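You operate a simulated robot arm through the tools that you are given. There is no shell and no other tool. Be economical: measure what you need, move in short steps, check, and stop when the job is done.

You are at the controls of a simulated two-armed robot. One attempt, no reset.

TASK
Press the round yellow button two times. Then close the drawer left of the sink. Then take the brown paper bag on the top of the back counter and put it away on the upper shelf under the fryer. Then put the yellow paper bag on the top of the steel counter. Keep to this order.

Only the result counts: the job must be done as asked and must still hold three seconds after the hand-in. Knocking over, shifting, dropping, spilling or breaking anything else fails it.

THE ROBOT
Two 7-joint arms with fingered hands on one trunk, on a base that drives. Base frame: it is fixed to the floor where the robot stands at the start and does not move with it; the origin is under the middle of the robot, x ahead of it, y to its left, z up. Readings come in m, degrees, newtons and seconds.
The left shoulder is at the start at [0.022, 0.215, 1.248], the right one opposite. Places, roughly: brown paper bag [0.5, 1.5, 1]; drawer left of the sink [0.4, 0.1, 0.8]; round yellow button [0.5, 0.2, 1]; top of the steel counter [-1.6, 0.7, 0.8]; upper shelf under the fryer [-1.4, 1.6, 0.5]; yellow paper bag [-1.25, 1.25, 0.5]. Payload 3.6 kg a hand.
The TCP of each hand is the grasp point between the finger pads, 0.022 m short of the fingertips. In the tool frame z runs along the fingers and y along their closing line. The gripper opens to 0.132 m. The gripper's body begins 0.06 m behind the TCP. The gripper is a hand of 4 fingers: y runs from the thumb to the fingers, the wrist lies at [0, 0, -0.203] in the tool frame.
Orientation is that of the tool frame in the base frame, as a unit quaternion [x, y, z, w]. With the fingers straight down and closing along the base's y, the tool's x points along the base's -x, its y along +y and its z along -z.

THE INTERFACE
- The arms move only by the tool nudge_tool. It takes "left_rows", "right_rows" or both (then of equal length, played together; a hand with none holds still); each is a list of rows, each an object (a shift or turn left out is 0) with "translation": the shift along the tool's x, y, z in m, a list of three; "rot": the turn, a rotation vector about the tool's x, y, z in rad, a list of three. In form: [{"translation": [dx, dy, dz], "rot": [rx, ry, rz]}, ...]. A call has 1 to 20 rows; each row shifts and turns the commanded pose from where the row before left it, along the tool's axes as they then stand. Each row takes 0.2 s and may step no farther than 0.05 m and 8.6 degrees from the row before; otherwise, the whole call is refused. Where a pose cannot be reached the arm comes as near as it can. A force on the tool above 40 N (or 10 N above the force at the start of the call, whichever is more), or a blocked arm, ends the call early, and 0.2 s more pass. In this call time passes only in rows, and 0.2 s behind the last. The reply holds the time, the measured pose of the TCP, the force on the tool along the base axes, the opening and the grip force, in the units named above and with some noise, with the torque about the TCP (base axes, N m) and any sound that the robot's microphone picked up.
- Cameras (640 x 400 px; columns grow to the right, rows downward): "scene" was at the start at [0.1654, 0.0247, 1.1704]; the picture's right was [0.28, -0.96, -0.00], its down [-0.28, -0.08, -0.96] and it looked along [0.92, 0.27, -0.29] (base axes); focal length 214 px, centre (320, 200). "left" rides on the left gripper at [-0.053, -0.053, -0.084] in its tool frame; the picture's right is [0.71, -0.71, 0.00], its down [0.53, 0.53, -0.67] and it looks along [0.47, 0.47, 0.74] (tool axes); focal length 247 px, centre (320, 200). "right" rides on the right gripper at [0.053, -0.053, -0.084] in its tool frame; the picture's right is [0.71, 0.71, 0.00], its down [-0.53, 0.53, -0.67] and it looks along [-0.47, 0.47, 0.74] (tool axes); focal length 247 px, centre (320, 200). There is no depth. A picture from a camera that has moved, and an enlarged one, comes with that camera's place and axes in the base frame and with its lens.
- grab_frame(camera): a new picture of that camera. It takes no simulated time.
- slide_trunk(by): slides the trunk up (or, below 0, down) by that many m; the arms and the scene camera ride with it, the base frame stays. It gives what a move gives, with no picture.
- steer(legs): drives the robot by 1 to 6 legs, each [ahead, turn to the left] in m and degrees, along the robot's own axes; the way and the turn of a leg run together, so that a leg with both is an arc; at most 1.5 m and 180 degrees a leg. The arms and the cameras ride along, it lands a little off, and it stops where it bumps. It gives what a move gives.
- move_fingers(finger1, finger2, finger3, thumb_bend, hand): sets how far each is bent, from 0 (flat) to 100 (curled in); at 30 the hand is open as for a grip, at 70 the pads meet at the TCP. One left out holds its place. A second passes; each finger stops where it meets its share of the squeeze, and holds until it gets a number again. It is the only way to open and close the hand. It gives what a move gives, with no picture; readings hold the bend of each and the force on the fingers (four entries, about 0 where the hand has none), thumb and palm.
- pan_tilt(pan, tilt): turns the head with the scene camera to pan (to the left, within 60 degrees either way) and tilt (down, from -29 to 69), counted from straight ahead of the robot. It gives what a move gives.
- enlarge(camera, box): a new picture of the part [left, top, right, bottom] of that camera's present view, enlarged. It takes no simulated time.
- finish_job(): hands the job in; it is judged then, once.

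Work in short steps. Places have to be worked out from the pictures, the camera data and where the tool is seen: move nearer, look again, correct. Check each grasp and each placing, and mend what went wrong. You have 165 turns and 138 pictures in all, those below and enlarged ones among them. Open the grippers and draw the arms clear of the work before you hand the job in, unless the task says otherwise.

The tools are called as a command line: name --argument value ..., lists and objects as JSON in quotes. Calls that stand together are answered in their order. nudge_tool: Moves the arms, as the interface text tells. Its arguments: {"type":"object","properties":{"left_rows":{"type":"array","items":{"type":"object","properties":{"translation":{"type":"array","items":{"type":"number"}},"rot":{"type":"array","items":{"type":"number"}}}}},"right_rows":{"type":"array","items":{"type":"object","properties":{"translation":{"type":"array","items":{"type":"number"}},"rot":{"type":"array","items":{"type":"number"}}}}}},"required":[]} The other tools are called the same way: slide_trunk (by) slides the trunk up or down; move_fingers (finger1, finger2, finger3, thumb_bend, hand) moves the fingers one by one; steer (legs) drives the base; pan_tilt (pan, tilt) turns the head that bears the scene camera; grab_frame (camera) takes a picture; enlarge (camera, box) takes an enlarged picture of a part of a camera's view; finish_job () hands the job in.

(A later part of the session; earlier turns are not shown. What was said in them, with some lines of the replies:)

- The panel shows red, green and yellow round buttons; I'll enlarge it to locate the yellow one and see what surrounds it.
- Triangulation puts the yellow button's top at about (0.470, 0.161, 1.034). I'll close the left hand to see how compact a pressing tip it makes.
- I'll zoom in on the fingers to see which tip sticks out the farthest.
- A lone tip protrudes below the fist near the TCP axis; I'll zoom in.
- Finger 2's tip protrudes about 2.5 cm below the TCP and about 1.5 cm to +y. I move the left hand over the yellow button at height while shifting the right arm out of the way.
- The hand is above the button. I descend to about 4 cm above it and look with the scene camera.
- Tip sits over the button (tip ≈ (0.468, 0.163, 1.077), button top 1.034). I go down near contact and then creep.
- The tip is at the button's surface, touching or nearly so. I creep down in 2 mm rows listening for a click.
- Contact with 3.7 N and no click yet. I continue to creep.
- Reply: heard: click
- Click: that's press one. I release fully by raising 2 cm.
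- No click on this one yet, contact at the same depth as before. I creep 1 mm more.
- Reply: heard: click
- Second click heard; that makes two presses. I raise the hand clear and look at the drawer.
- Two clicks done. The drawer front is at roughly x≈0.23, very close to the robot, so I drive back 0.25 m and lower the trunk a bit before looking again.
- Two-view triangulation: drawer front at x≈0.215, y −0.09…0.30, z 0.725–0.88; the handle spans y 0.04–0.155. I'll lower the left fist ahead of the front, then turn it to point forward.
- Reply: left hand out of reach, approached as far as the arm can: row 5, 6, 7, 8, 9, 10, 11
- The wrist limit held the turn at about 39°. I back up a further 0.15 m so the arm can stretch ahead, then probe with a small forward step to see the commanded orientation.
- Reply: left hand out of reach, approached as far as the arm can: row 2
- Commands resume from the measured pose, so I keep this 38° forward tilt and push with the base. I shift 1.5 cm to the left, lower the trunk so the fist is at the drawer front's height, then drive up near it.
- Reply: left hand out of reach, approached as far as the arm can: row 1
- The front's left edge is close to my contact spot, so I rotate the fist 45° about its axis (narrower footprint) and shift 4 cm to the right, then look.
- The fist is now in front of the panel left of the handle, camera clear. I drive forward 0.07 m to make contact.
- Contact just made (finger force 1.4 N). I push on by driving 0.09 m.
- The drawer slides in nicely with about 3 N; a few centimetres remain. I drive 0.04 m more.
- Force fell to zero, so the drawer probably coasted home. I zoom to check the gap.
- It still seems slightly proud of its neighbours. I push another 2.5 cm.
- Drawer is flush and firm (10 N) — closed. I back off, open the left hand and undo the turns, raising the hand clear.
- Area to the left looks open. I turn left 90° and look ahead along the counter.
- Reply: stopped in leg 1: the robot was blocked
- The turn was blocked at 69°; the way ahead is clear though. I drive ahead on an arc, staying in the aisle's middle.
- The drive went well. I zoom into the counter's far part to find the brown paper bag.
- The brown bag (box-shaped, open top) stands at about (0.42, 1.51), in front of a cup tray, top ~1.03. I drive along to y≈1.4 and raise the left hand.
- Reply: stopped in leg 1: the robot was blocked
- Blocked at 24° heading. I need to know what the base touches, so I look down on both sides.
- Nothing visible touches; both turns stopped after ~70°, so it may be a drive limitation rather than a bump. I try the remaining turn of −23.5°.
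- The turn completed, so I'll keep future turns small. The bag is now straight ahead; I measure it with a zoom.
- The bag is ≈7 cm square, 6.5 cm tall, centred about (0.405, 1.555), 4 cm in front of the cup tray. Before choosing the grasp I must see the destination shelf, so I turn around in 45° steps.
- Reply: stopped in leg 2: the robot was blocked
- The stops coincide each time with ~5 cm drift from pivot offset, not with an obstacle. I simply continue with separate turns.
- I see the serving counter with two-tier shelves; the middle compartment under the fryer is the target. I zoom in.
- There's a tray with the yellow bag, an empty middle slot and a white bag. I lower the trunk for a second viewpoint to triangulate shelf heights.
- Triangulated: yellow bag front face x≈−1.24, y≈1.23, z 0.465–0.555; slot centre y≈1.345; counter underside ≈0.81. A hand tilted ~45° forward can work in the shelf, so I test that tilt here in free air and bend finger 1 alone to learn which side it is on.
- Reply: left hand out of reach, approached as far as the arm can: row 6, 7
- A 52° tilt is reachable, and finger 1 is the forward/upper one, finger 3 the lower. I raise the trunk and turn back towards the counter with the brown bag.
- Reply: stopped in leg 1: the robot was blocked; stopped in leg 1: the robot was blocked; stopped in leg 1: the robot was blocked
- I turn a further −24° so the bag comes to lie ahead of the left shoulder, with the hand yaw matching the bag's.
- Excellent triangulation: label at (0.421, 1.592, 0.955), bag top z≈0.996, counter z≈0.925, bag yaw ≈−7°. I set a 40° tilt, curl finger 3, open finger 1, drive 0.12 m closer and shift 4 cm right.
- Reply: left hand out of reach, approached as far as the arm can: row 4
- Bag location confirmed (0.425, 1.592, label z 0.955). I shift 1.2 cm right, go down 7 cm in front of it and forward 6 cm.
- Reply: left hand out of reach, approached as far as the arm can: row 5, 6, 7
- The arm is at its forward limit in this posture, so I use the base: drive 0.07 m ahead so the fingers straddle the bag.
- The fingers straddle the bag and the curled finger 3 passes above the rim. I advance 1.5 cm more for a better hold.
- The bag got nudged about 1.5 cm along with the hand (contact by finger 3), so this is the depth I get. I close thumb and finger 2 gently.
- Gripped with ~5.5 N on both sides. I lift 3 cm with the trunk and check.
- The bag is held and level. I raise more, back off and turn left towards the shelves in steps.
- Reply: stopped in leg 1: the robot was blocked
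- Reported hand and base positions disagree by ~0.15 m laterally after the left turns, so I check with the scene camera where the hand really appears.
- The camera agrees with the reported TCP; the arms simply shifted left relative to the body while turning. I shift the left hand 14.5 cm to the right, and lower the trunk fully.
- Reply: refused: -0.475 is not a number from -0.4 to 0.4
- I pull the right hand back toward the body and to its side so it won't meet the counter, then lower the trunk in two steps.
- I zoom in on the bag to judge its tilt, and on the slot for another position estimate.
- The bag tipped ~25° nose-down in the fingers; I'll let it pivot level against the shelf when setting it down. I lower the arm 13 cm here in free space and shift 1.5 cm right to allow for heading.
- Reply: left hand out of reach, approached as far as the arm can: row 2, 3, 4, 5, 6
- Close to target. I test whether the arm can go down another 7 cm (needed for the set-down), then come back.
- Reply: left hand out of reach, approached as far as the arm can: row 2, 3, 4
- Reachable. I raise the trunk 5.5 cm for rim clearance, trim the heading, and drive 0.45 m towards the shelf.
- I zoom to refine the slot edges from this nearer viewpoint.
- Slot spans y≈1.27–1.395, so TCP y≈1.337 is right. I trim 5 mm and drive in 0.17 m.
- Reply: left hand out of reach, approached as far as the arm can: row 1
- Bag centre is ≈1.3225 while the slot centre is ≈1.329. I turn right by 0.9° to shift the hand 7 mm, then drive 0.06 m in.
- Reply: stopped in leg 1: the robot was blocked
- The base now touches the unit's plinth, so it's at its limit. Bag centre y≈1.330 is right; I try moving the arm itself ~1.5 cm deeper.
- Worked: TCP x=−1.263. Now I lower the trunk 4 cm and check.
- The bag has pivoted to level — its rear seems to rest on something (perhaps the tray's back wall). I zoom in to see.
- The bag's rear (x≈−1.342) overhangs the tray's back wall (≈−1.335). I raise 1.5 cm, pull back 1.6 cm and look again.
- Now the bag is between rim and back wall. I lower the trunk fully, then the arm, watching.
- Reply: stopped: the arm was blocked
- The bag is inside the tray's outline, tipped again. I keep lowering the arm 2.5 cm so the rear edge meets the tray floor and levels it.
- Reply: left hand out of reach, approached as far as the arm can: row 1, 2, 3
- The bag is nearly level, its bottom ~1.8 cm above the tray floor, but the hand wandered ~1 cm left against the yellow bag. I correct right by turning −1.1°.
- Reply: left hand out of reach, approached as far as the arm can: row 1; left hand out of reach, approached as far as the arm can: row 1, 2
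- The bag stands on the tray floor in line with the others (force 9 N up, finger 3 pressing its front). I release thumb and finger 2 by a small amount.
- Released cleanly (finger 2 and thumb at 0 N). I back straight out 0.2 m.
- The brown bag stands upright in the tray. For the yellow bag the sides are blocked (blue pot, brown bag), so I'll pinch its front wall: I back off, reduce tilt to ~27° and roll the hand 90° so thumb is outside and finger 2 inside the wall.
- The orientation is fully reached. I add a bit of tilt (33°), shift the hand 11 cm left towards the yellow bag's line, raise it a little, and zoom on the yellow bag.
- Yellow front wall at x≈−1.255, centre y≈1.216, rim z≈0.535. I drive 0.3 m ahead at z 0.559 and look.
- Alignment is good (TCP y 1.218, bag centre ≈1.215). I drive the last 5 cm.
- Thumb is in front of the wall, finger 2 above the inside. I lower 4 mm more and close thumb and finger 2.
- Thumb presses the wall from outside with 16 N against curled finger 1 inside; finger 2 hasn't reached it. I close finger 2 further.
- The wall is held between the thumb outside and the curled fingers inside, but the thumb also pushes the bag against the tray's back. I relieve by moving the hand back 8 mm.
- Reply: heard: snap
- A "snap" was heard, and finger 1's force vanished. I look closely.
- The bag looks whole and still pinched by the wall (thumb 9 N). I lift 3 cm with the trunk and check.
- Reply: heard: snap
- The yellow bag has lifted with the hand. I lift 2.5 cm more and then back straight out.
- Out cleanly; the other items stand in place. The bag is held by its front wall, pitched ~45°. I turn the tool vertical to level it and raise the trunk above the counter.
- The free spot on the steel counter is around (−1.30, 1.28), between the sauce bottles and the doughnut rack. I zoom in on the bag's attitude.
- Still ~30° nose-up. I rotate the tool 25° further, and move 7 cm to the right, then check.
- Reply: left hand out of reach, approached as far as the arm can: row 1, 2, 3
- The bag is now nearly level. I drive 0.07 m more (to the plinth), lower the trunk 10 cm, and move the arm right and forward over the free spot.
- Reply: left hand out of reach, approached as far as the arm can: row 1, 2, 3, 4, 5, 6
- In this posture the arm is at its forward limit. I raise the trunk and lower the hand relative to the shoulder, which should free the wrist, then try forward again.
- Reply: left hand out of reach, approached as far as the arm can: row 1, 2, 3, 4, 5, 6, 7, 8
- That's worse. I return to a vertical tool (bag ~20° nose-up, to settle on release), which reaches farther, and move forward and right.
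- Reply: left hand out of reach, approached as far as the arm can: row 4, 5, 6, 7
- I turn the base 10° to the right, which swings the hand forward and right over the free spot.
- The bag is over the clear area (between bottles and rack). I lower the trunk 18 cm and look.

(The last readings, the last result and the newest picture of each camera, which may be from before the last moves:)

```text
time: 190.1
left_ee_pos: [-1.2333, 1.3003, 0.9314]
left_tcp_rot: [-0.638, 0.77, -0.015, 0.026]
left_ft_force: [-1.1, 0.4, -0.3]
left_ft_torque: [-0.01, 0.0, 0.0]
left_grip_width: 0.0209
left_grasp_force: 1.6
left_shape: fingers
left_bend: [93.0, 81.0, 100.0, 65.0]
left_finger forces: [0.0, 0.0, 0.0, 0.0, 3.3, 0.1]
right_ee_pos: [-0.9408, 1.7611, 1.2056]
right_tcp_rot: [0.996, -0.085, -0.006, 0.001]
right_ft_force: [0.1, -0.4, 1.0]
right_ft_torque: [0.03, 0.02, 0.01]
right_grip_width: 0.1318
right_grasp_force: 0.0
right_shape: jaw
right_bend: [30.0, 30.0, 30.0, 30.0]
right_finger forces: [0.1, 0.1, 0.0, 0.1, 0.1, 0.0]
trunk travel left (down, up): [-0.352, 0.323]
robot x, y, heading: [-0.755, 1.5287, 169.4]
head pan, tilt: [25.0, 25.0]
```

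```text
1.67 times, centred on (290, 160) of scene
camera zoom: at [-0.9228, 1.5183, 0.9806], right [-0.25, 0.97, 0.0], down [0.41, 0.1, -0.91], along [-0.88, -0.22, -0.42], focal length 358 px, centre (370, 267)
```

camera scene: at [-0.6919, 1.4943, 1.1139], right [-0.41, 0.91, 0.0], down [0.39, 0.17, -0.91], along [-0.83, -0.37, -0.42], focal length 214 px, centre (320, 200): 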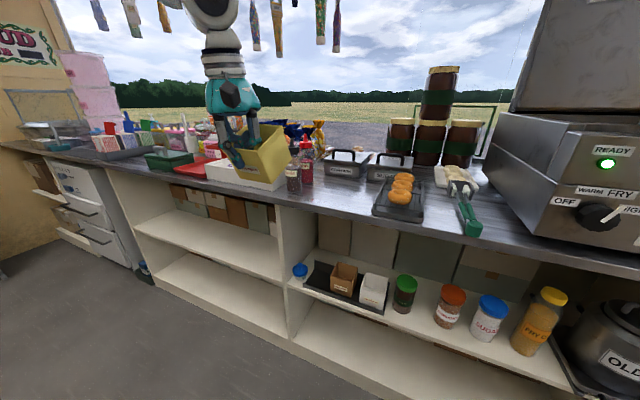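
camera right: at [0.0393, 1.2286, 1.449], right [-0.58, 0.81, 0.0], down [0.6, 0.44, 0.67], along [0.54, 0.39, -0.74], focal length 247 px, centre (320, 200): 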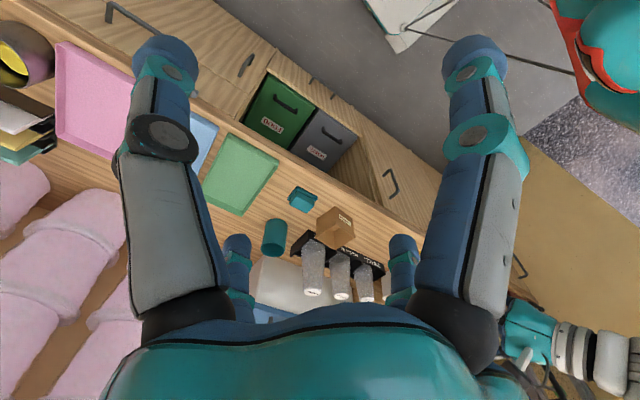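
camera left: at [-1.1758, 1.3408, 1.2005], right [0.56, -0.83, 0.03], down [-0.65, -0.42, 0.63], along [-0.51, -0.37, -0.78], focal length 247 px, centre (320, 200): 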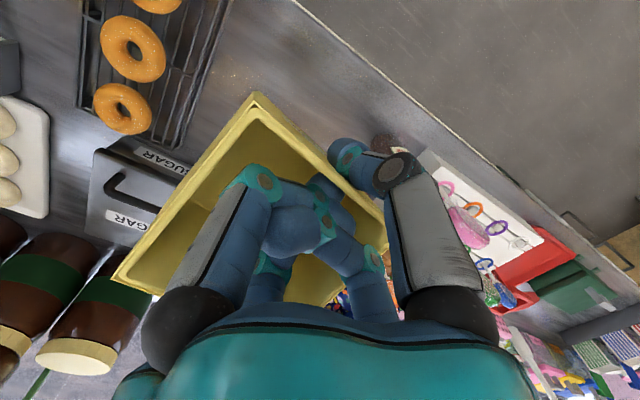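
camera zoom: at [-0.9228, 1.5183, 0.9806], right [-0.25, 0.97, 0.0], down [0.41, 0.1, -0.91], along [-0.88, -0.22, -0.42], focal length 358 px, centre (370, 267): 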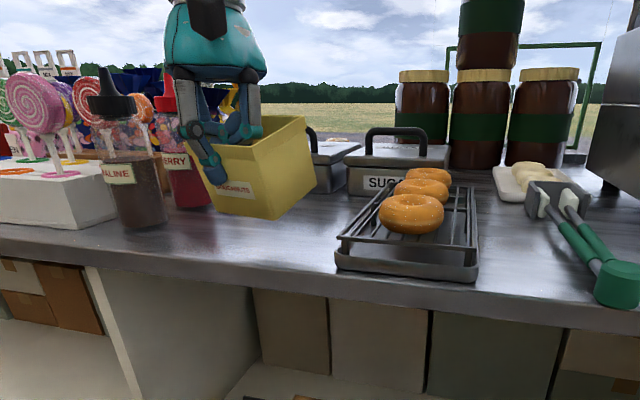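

Nearly down. I lower 2.5 cm more, watching force.

slide_trunk --by -0.025

slide_trunk --by -0.012

enlarge --camera "scene" --box '[180, 80, 380, 220]'

```text
time: 190.8
left_ee_pos: [-1.2327, 1.3007, 0.9071]
left_tcp_rot: [-0.637, 0.77, -0.015, 0.025]
left_ft_force: [0.8, -1.1, -0.1]
left_ft_torque: [0.0, -0.02, -0.02]
left_grip_width: 0.0206
left_grasp_force: 1.8
left_shape: fingers
left_bend: [93.0, 81.0, 100.0, 65.0]
left_finger forces: [0.1, 0.0, 0.3, 0.1, 3.4, 0.0]
right_ee_pos: [-0.942, 1.7611, 1.1804]
right_tcp_rot: [0.996, -0.084, -0.006, 0.001]
right_ft_force: [0.2, 0.3, -0.1]
right_ft_torque: [0.0, -0.04, 0.01]
right_grip_width: 0.1319
right_grasp_force: 0.1
right_shape: jaw
right_bend: [30.0, 30.0, 30.0, 30.0]
right_finger forces: [0.0, 0.1, 0.1, 0.0, 0.1, 0.0]
trunk travel left (down, up): [-0.327, 0.348]
robot x, y, heading: [-0.7597, 1.5295, 169.3]
head pan, tilt: [25.0, 25.0]
```

```text
time: 191.4
left_ee_pos: [-1.2323, 1.3003, 0.8951]
left_tcp_rot: [-0.638, 0.77, -0.015, 0.026]
left_ft_force: [0.5, 1.2, 3.6]
left_ft_torque: [-0.1, -0.01, 0.01]
left_grip_width: 0.0208
left_grasp_force: 3.2
left_shape: fingers
left_bend: [93.0, 81.0, 100.0, 66.0]
left_finger forces: [0.0, 0.1, 2.5, 0.0, 3.4, 0.0]
right_ee_pos: [-0.9414, 1.7611, 1.1688]
right_tcp_rot: [0.996, -0.085, -0.005, 0.002]
right_ft_force: [0.2, 0.2, -0.2]
right_ft_torque: [0.01, 0.0, 0.0]
right_grip_width: 0.1319
right_grasp_force: 0.0
right_shape: jaw
right_bend: [30.0, 30.0, 30.0, 30.0]
right_finger forces: [0.0, 0.0, 0.0, 0.0, 0.0, 0.0]
trunk travel left (down, up): [-0.315, 0.36]
robot x, y, heading: [-0.7569, 1.525, 169.3]
head pan, tilt: [25.0, 25.0]
```

```text
2.86 times, centred on (280, 150) of scene
camera zoom: at [-0.9233, 1.5184, 0.9421], right [-0.25, 0.97, 0.0], down [0.41, 0.1, -0.91], along [-0.88, -0.22, -0.42], focal length 613 px, centre (434, 343)
```

zoom: 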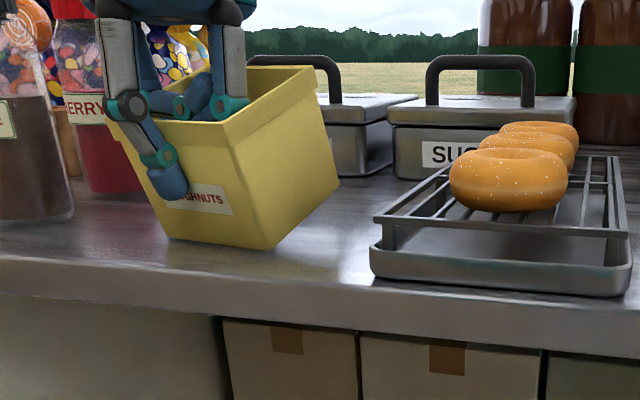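

Front-bottom edge touches (3.6 N). I open the thumb so the bag can rotate down, resting on the inside fingers.

move_fingers --hand "left" --thumb_bend 48

enlarge --camera "scene" --box '[180, 80, 380, 220]'

```text
time: 192.4
left_ee_pos: [-1.234, 1.3007, 0.8946]
left_tcp_rot: [-0.637, 0.77, -0.017, 0.026]
left_ft_force: [-0.3, -0.3, -0.6]
left_ft_torque: [0.02, 0.01, 0.0]
left_grip_width: 0.0411
left_grasp_force: 0.1
left_shape: fingers
left_bend: [93.0, 81.0, 100.0, 48.0]
left_finger forces: [0.1, 0.0, 0.0, 0.1, 0.0, 0.0]
right_ee_pos: [-0.9425, 1.7616, 1.1674]
right_tcp_rot: [0.996, -0.085, -0.005, 0.001]
right_ft_force: [-0.8, -0.2, -0.1]
right_ft_torque: [-0.03, 0.01, 0.0]
right_grip_width: 0.1323
right_grasp_force: 0.0
right_shape: jaw
right_bend: [30.0, 30.0, 30.0, 30.0]
right_finger forces: [0.0, 0.0, 0.0, 0.0, 0.1, 0.0]
trunk travel left (down, up): [-0.315, 0.36]
robot x, y, heading: [-0.7558, 1.5286, 169.4]
head pan, tilt: [25.0, 25.0]
```

```text
2.86 times, centred on (280, 150) of scene
camera zoom: at [-0.9236, 1.5185, 0.942], right [-0.25, 0.97, 0.0], down [0.41, 0.1, -0.91], along [-0.88, -0.22, -0.42], focal length 613 px, centre (434, 343)
```

zoom: 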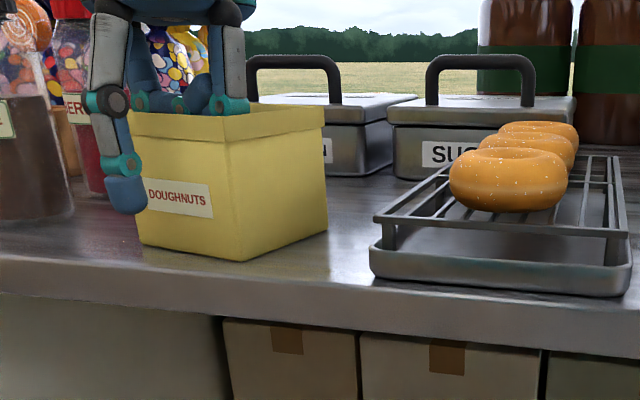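

The yellow bag stands upright on the steel counter. I open the thumb more and lift the hand straight up.

move_fingers --hand "left" --thumb_bend 36

slide_trunk --by 0.04

enlarge --camera "scene" --box '[180, 80, 380, 220]'

```text
time: 193.4
left_ee_pos: [-1.2337, 1.2995, 0.8949]
left_tcp_rot: [-0.638, 0.77, -0.015, 0.025]
left_ft_force: [0.6, -0.3, 0.1]
left_ft_torque: [0.01, -0.01, -0.01]
left_grip_width: 0.0562
left_grasp_force: 0.0
left_shape: fingers
left_bend: [93.0, 81.0, 100.0, 36.0]
left_finger forces: [0.0, 0.1, 0.1, 0.0, 0.0, 0.1]
right_ee_pos: [-0.9405, 1.7607, 1.1671]
right_tcp_rot: [0.996, -0.084, -0.005, 0.001]
right_ft_force: [0.1, -0.8, 0.7]
right_ft_torque: [0.03, 0.03, 0.01]
right_grip_width: 0.1322
right_grasp_force: 0.0
right_shape: jaw
right_bend: [30.0, 30.0, 30.0, 30.0]
right_finger forces: [0.0, 0.1, 0.1, 0.0, 0.1, 0.0]
trunk travel left (down, up): [-0.315, 0.36]
robot x, y, heading: [-0.7582, 1.5287, 169.3]
head pan, tilt: [25.0, 25.0]
```

```text
time: 194.2
left_ee_pos: [-1.2338, 1.2998, 0.9353]
left_tcp_rot: [-0.638, 0.77, -0.016, 0.026]
left_ft_force: [0.4, -0.4, -0.4]
left_ft_torque: [0.02, 0.01, -0.05]
left_grip_width: 0.0561
left_grasp_force: 0.1
left_shape: fingers
left_bend: [93.0, 81.0, 100.0, 36.0]
left_finger forces: [0.0, 0.0, 0.0, 0.0, 0.0, 0.1]
right_ee_pos: [-0.9415, 1.7605, 1.208]
right_tcp_rot: [0.996, -0.085, -0.005, 0.002]
right_ft_force: [0.4, -0.4, 0.1]
right_ft_torque: [0.02, 0.0, 0.05]
right_grip_width: 0.1321
right_grasp_force: 0.0
right_shape: jaw
right_bend: [30.0, 30.0, 30.0, 30.0]
right_finger forces: [0.1, 0.1, 0.1, 0.1, 0.1, 0.1]
trunk travel left (down, up): [-0.355, 0.32]
robot x, y, heading: [-0.7556, 1.5262, 169.5]
head pan, tilt: [25.0, 25.0]
```

```text
2.86 times, centred on (280, 150) of scene
camera zoom: at [-0.9232, 1.5184, 0.9835], right [-0.25, 0.97, 0.0], down [0.41, 0.1, -0.91], along [-0.88, -0.22, -0.42], focal length 613 px, centre (434, 343)
```

zoom: 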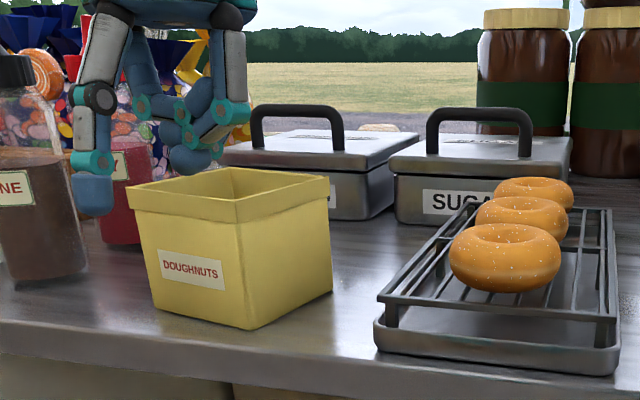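

The yellow bag stands free on the counter. I raise further, back away, open the hand and take a final look.

slide_trunk --by 0.2

steer --legs '[[-0.4, 0]]'

move_fingers --hand "left" --finger1 30 --finger2 30 --finger3 30 --thumb_bend 30

pan_tilt --pan 12 --tilt 30

grab_frame --camera "scene"

enlarge --camera "scene" --box '[190, 120, 430, 280]'

```text
time: 196.4
left_ee_pos: [-1.2345, 1.3002, 1.1355]
left_tcp_rot: [-0.638, 0.769, -0.016, 0.025]
left_ft_force: [0.1, -0.5, 0.5]
left_ft_torque: [0.02, 0.04, -0.03]
left_grip_width: 0.056
left_grasp_force: 0.0
left_shape: fingers
left_bend: [93.0, 81.0, 100.0, 36.0]
left_finger forces: [0.1, 0.0, 0.0, 0.0, 0.0, 0.1]
right_ee_pos: [-0.9424, 1.7611, 1.4085]
right_tcp_rot: [0.996, -0.085, -0.004, 0.002]
right_ft_force: [0.2, 0.0, 0.2]
right_ft_torque: [0.0, -0.01, 0.04]
right_grip_width: 0.1319
right_grasp_force: 0.1
right_shape: jaw
right_bend: [30.0, 30.0, 30.0, 30.0]
right_finger forces: [0.0, 0.0, 0.1, 0.1, 0.0, 0.0]
trunk travel left (down, up): [-0.555, 0.12]
robot x, y, heading: [-0.7544, 1.5305, 169.4]
head pan, tilt: [25.0, 25.0]
```

```text
time: 198.8
left_ee_pos: [-0.8396, 1.2244, 1.1355]
left_tcp_rot: [-0.638, 0.769, -0.015, 0.025]
left_ft_force: [0.6, 0.1, 0.8]
left_ft_torque: [-0.02, -0.02, -0.04]
left_grip_width: 0.056
left_grasp_force: 0.0
left_shape: fingers
left_bend: [93.0, 81.0, 100.0, 36.0]
left_finger forces: [0.0, 0.1, 0.1, 0.1, 0.0, 0.0]
right_ee_pos: [-0.5497, 1.6873, 1.4086]
right_tcp_rot: [0.996, -0.084, -0.005, 0.001]
right_ft_force: [0.2, 0.6, 0.3]
right_ft_torque: [0.0, -0.01, 0.0]
right_grip_width: 0.132
right_grasp_force: 0.1
right_shape: jaw
right_bend: [30.0, 30.0, 30.0, 30.0]
right_finger forces: [0.0, 0.0, 0.1, 0.0, 0.1, 0.1]
trunk travel left (down, up): [-0.555, 0.12]
robot x, y, heading: [-0.3678, 1.4562, 169.4]
head pan, tilt: [25.0, 25.0]
```

```text
time: 199.8
left_ee_pos: [-0.8413, 1.2245, 1.1353]
left_tcp_rot: [-0.639, 0.769, -0.015, 0.026]
left_ft_force: [-0.2, -0.5, -0.8]
left_ft_torque: [0.01, 0.01, 0.02]
left_grip_width: 0.0873
left_grasp_force: 0.1
left_shape: fingers
left_bend: [30.0, 30.0, 30.0, 30.0]
left_finger forces: [0.0, 0.1, 0.0, 0.0, 0.1, 0.0]
right_ee_pos: [-0.5507, 1.6869, 1.4083]
right_tcp_rot: [0.996, -0.084, -0.005, 0.001]
right_ft_force: [0.5, 0.3, 0.5]
right_ft_torque: [0.0, -0.01, 0.0]
right_grip_width: 0.1318
right_grasp_force: 0.0
right_shape: jaw
right_bend: [30.0, 30.0, 30.0, 30.0]
right_finger forces: [0.0, 0.1, 0.0, 0.1, 0.0, 0.0]
trunk travel left (down, up): [-0.555, 0.12]
robot x, y, heading: [-0.3648, 1.4546, 169.6]
head pan, tilt: [25.0, 25.0]
```

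```text
time: 200.6
left_ee_pos: [-0.8404, 1.224, 1.1361]
left_tcp_rot: [-0.638, 0.769, -0.016, 0.026]
left_ft_force: [0.4, -0.4, -0.5]
left_ft_torque: [-0.03, -0.01, 0.0]
left_grip_width: 0.0875
left_grasp_force: 0.1
left_shape: fingers
left_bend: [30.0, 30.0, 30.0, 30.0]
left_finger forces: [0.0, 0.1, 0.1, 0.0, 0.0, 0.0]
right_ee_pos: [-0.5493, 1.6865, 1.4077]
right_tcp_rot: [0.996, -0.084, -0.006, 0.001]
right_ft_force: [-0.1, -0.9, -0.9]
right_ft_torque: [0.04, 0.01, 0.0]
right_grip_width: 0.1318
right_grasp_force: 0.0
right_shape: jaw
right_bend: [30.0, 30.0, 30.0, 30.0]
right_finger forces: [0.1, 0.1, 0.1, 0.1, 0.1, 0.0]
trunk travel left (down, up): [-0.555, 0.12]
robot x, y, heading: [-0.3627, 1.4561, 169.4]
head pan, tilt: [12.0, 30.0]
```

```text
25 pictures are left
camera scene: at [-0.5305, 1.4646, 1.1795], right [-0.03, 1.0, 0.0], down [0.5, 0.01, -0.87], along [-0.87, -0.02, -0.5], focal length 214 px, centre (320, 200)
```

scene: 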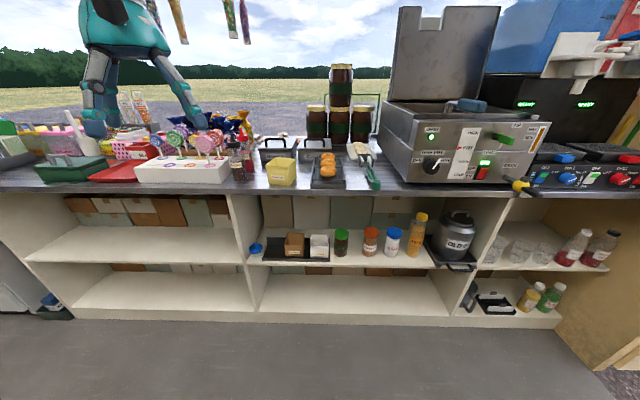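

```text
2.50 times, centred on (310, 200) of scene
camera zoom: at [-0.5305, 1.4646, 1.1795], right [-0.03, 1.0, 0.0], down [0.5, 0.01, -0.87], along [-0.87, -0.02, -0.5], focal length 536 px, centre (345, 200)
```

zoom: 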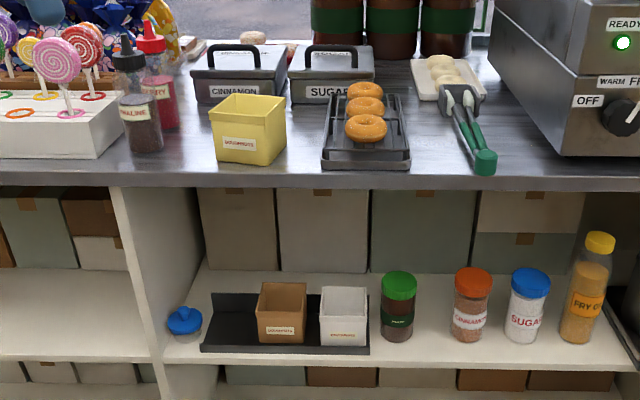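

Both bags stand upright: the brown one on the upper shelf under the fryer, the yellow one on the steel counter. Nothing nearby has toppled, and the arms are clear with the hands open, so I hand the job in.

finish_job

```text
The job is handed in.
```

I finished all four steps in the order you gave and handed the job in; I haven't seen the judging result.

- **Button:** I pressed the yellow button twice and heard a click each time.
- **Drawer:** I pushed it until it sat flush, and it then held against about 10 N of push. I did not look at it again before the hand-in.
- **Brown bag:** It stands upright in the tray on the upper shelf under the fryer.
- **Yellow bag:** It stands upright near the front edge of the steel counter.

Two things could count against the result:

- **Snap sounds:** I heard a "snap" twice while gripping and lifting the yellow bag. It looks whole in the pictures.
- **Tray on the shelf:** I pressed against it while handling both bags, so it may have shifted about a centimetre. In the last picture nothing on the shelf or counter had toppled.
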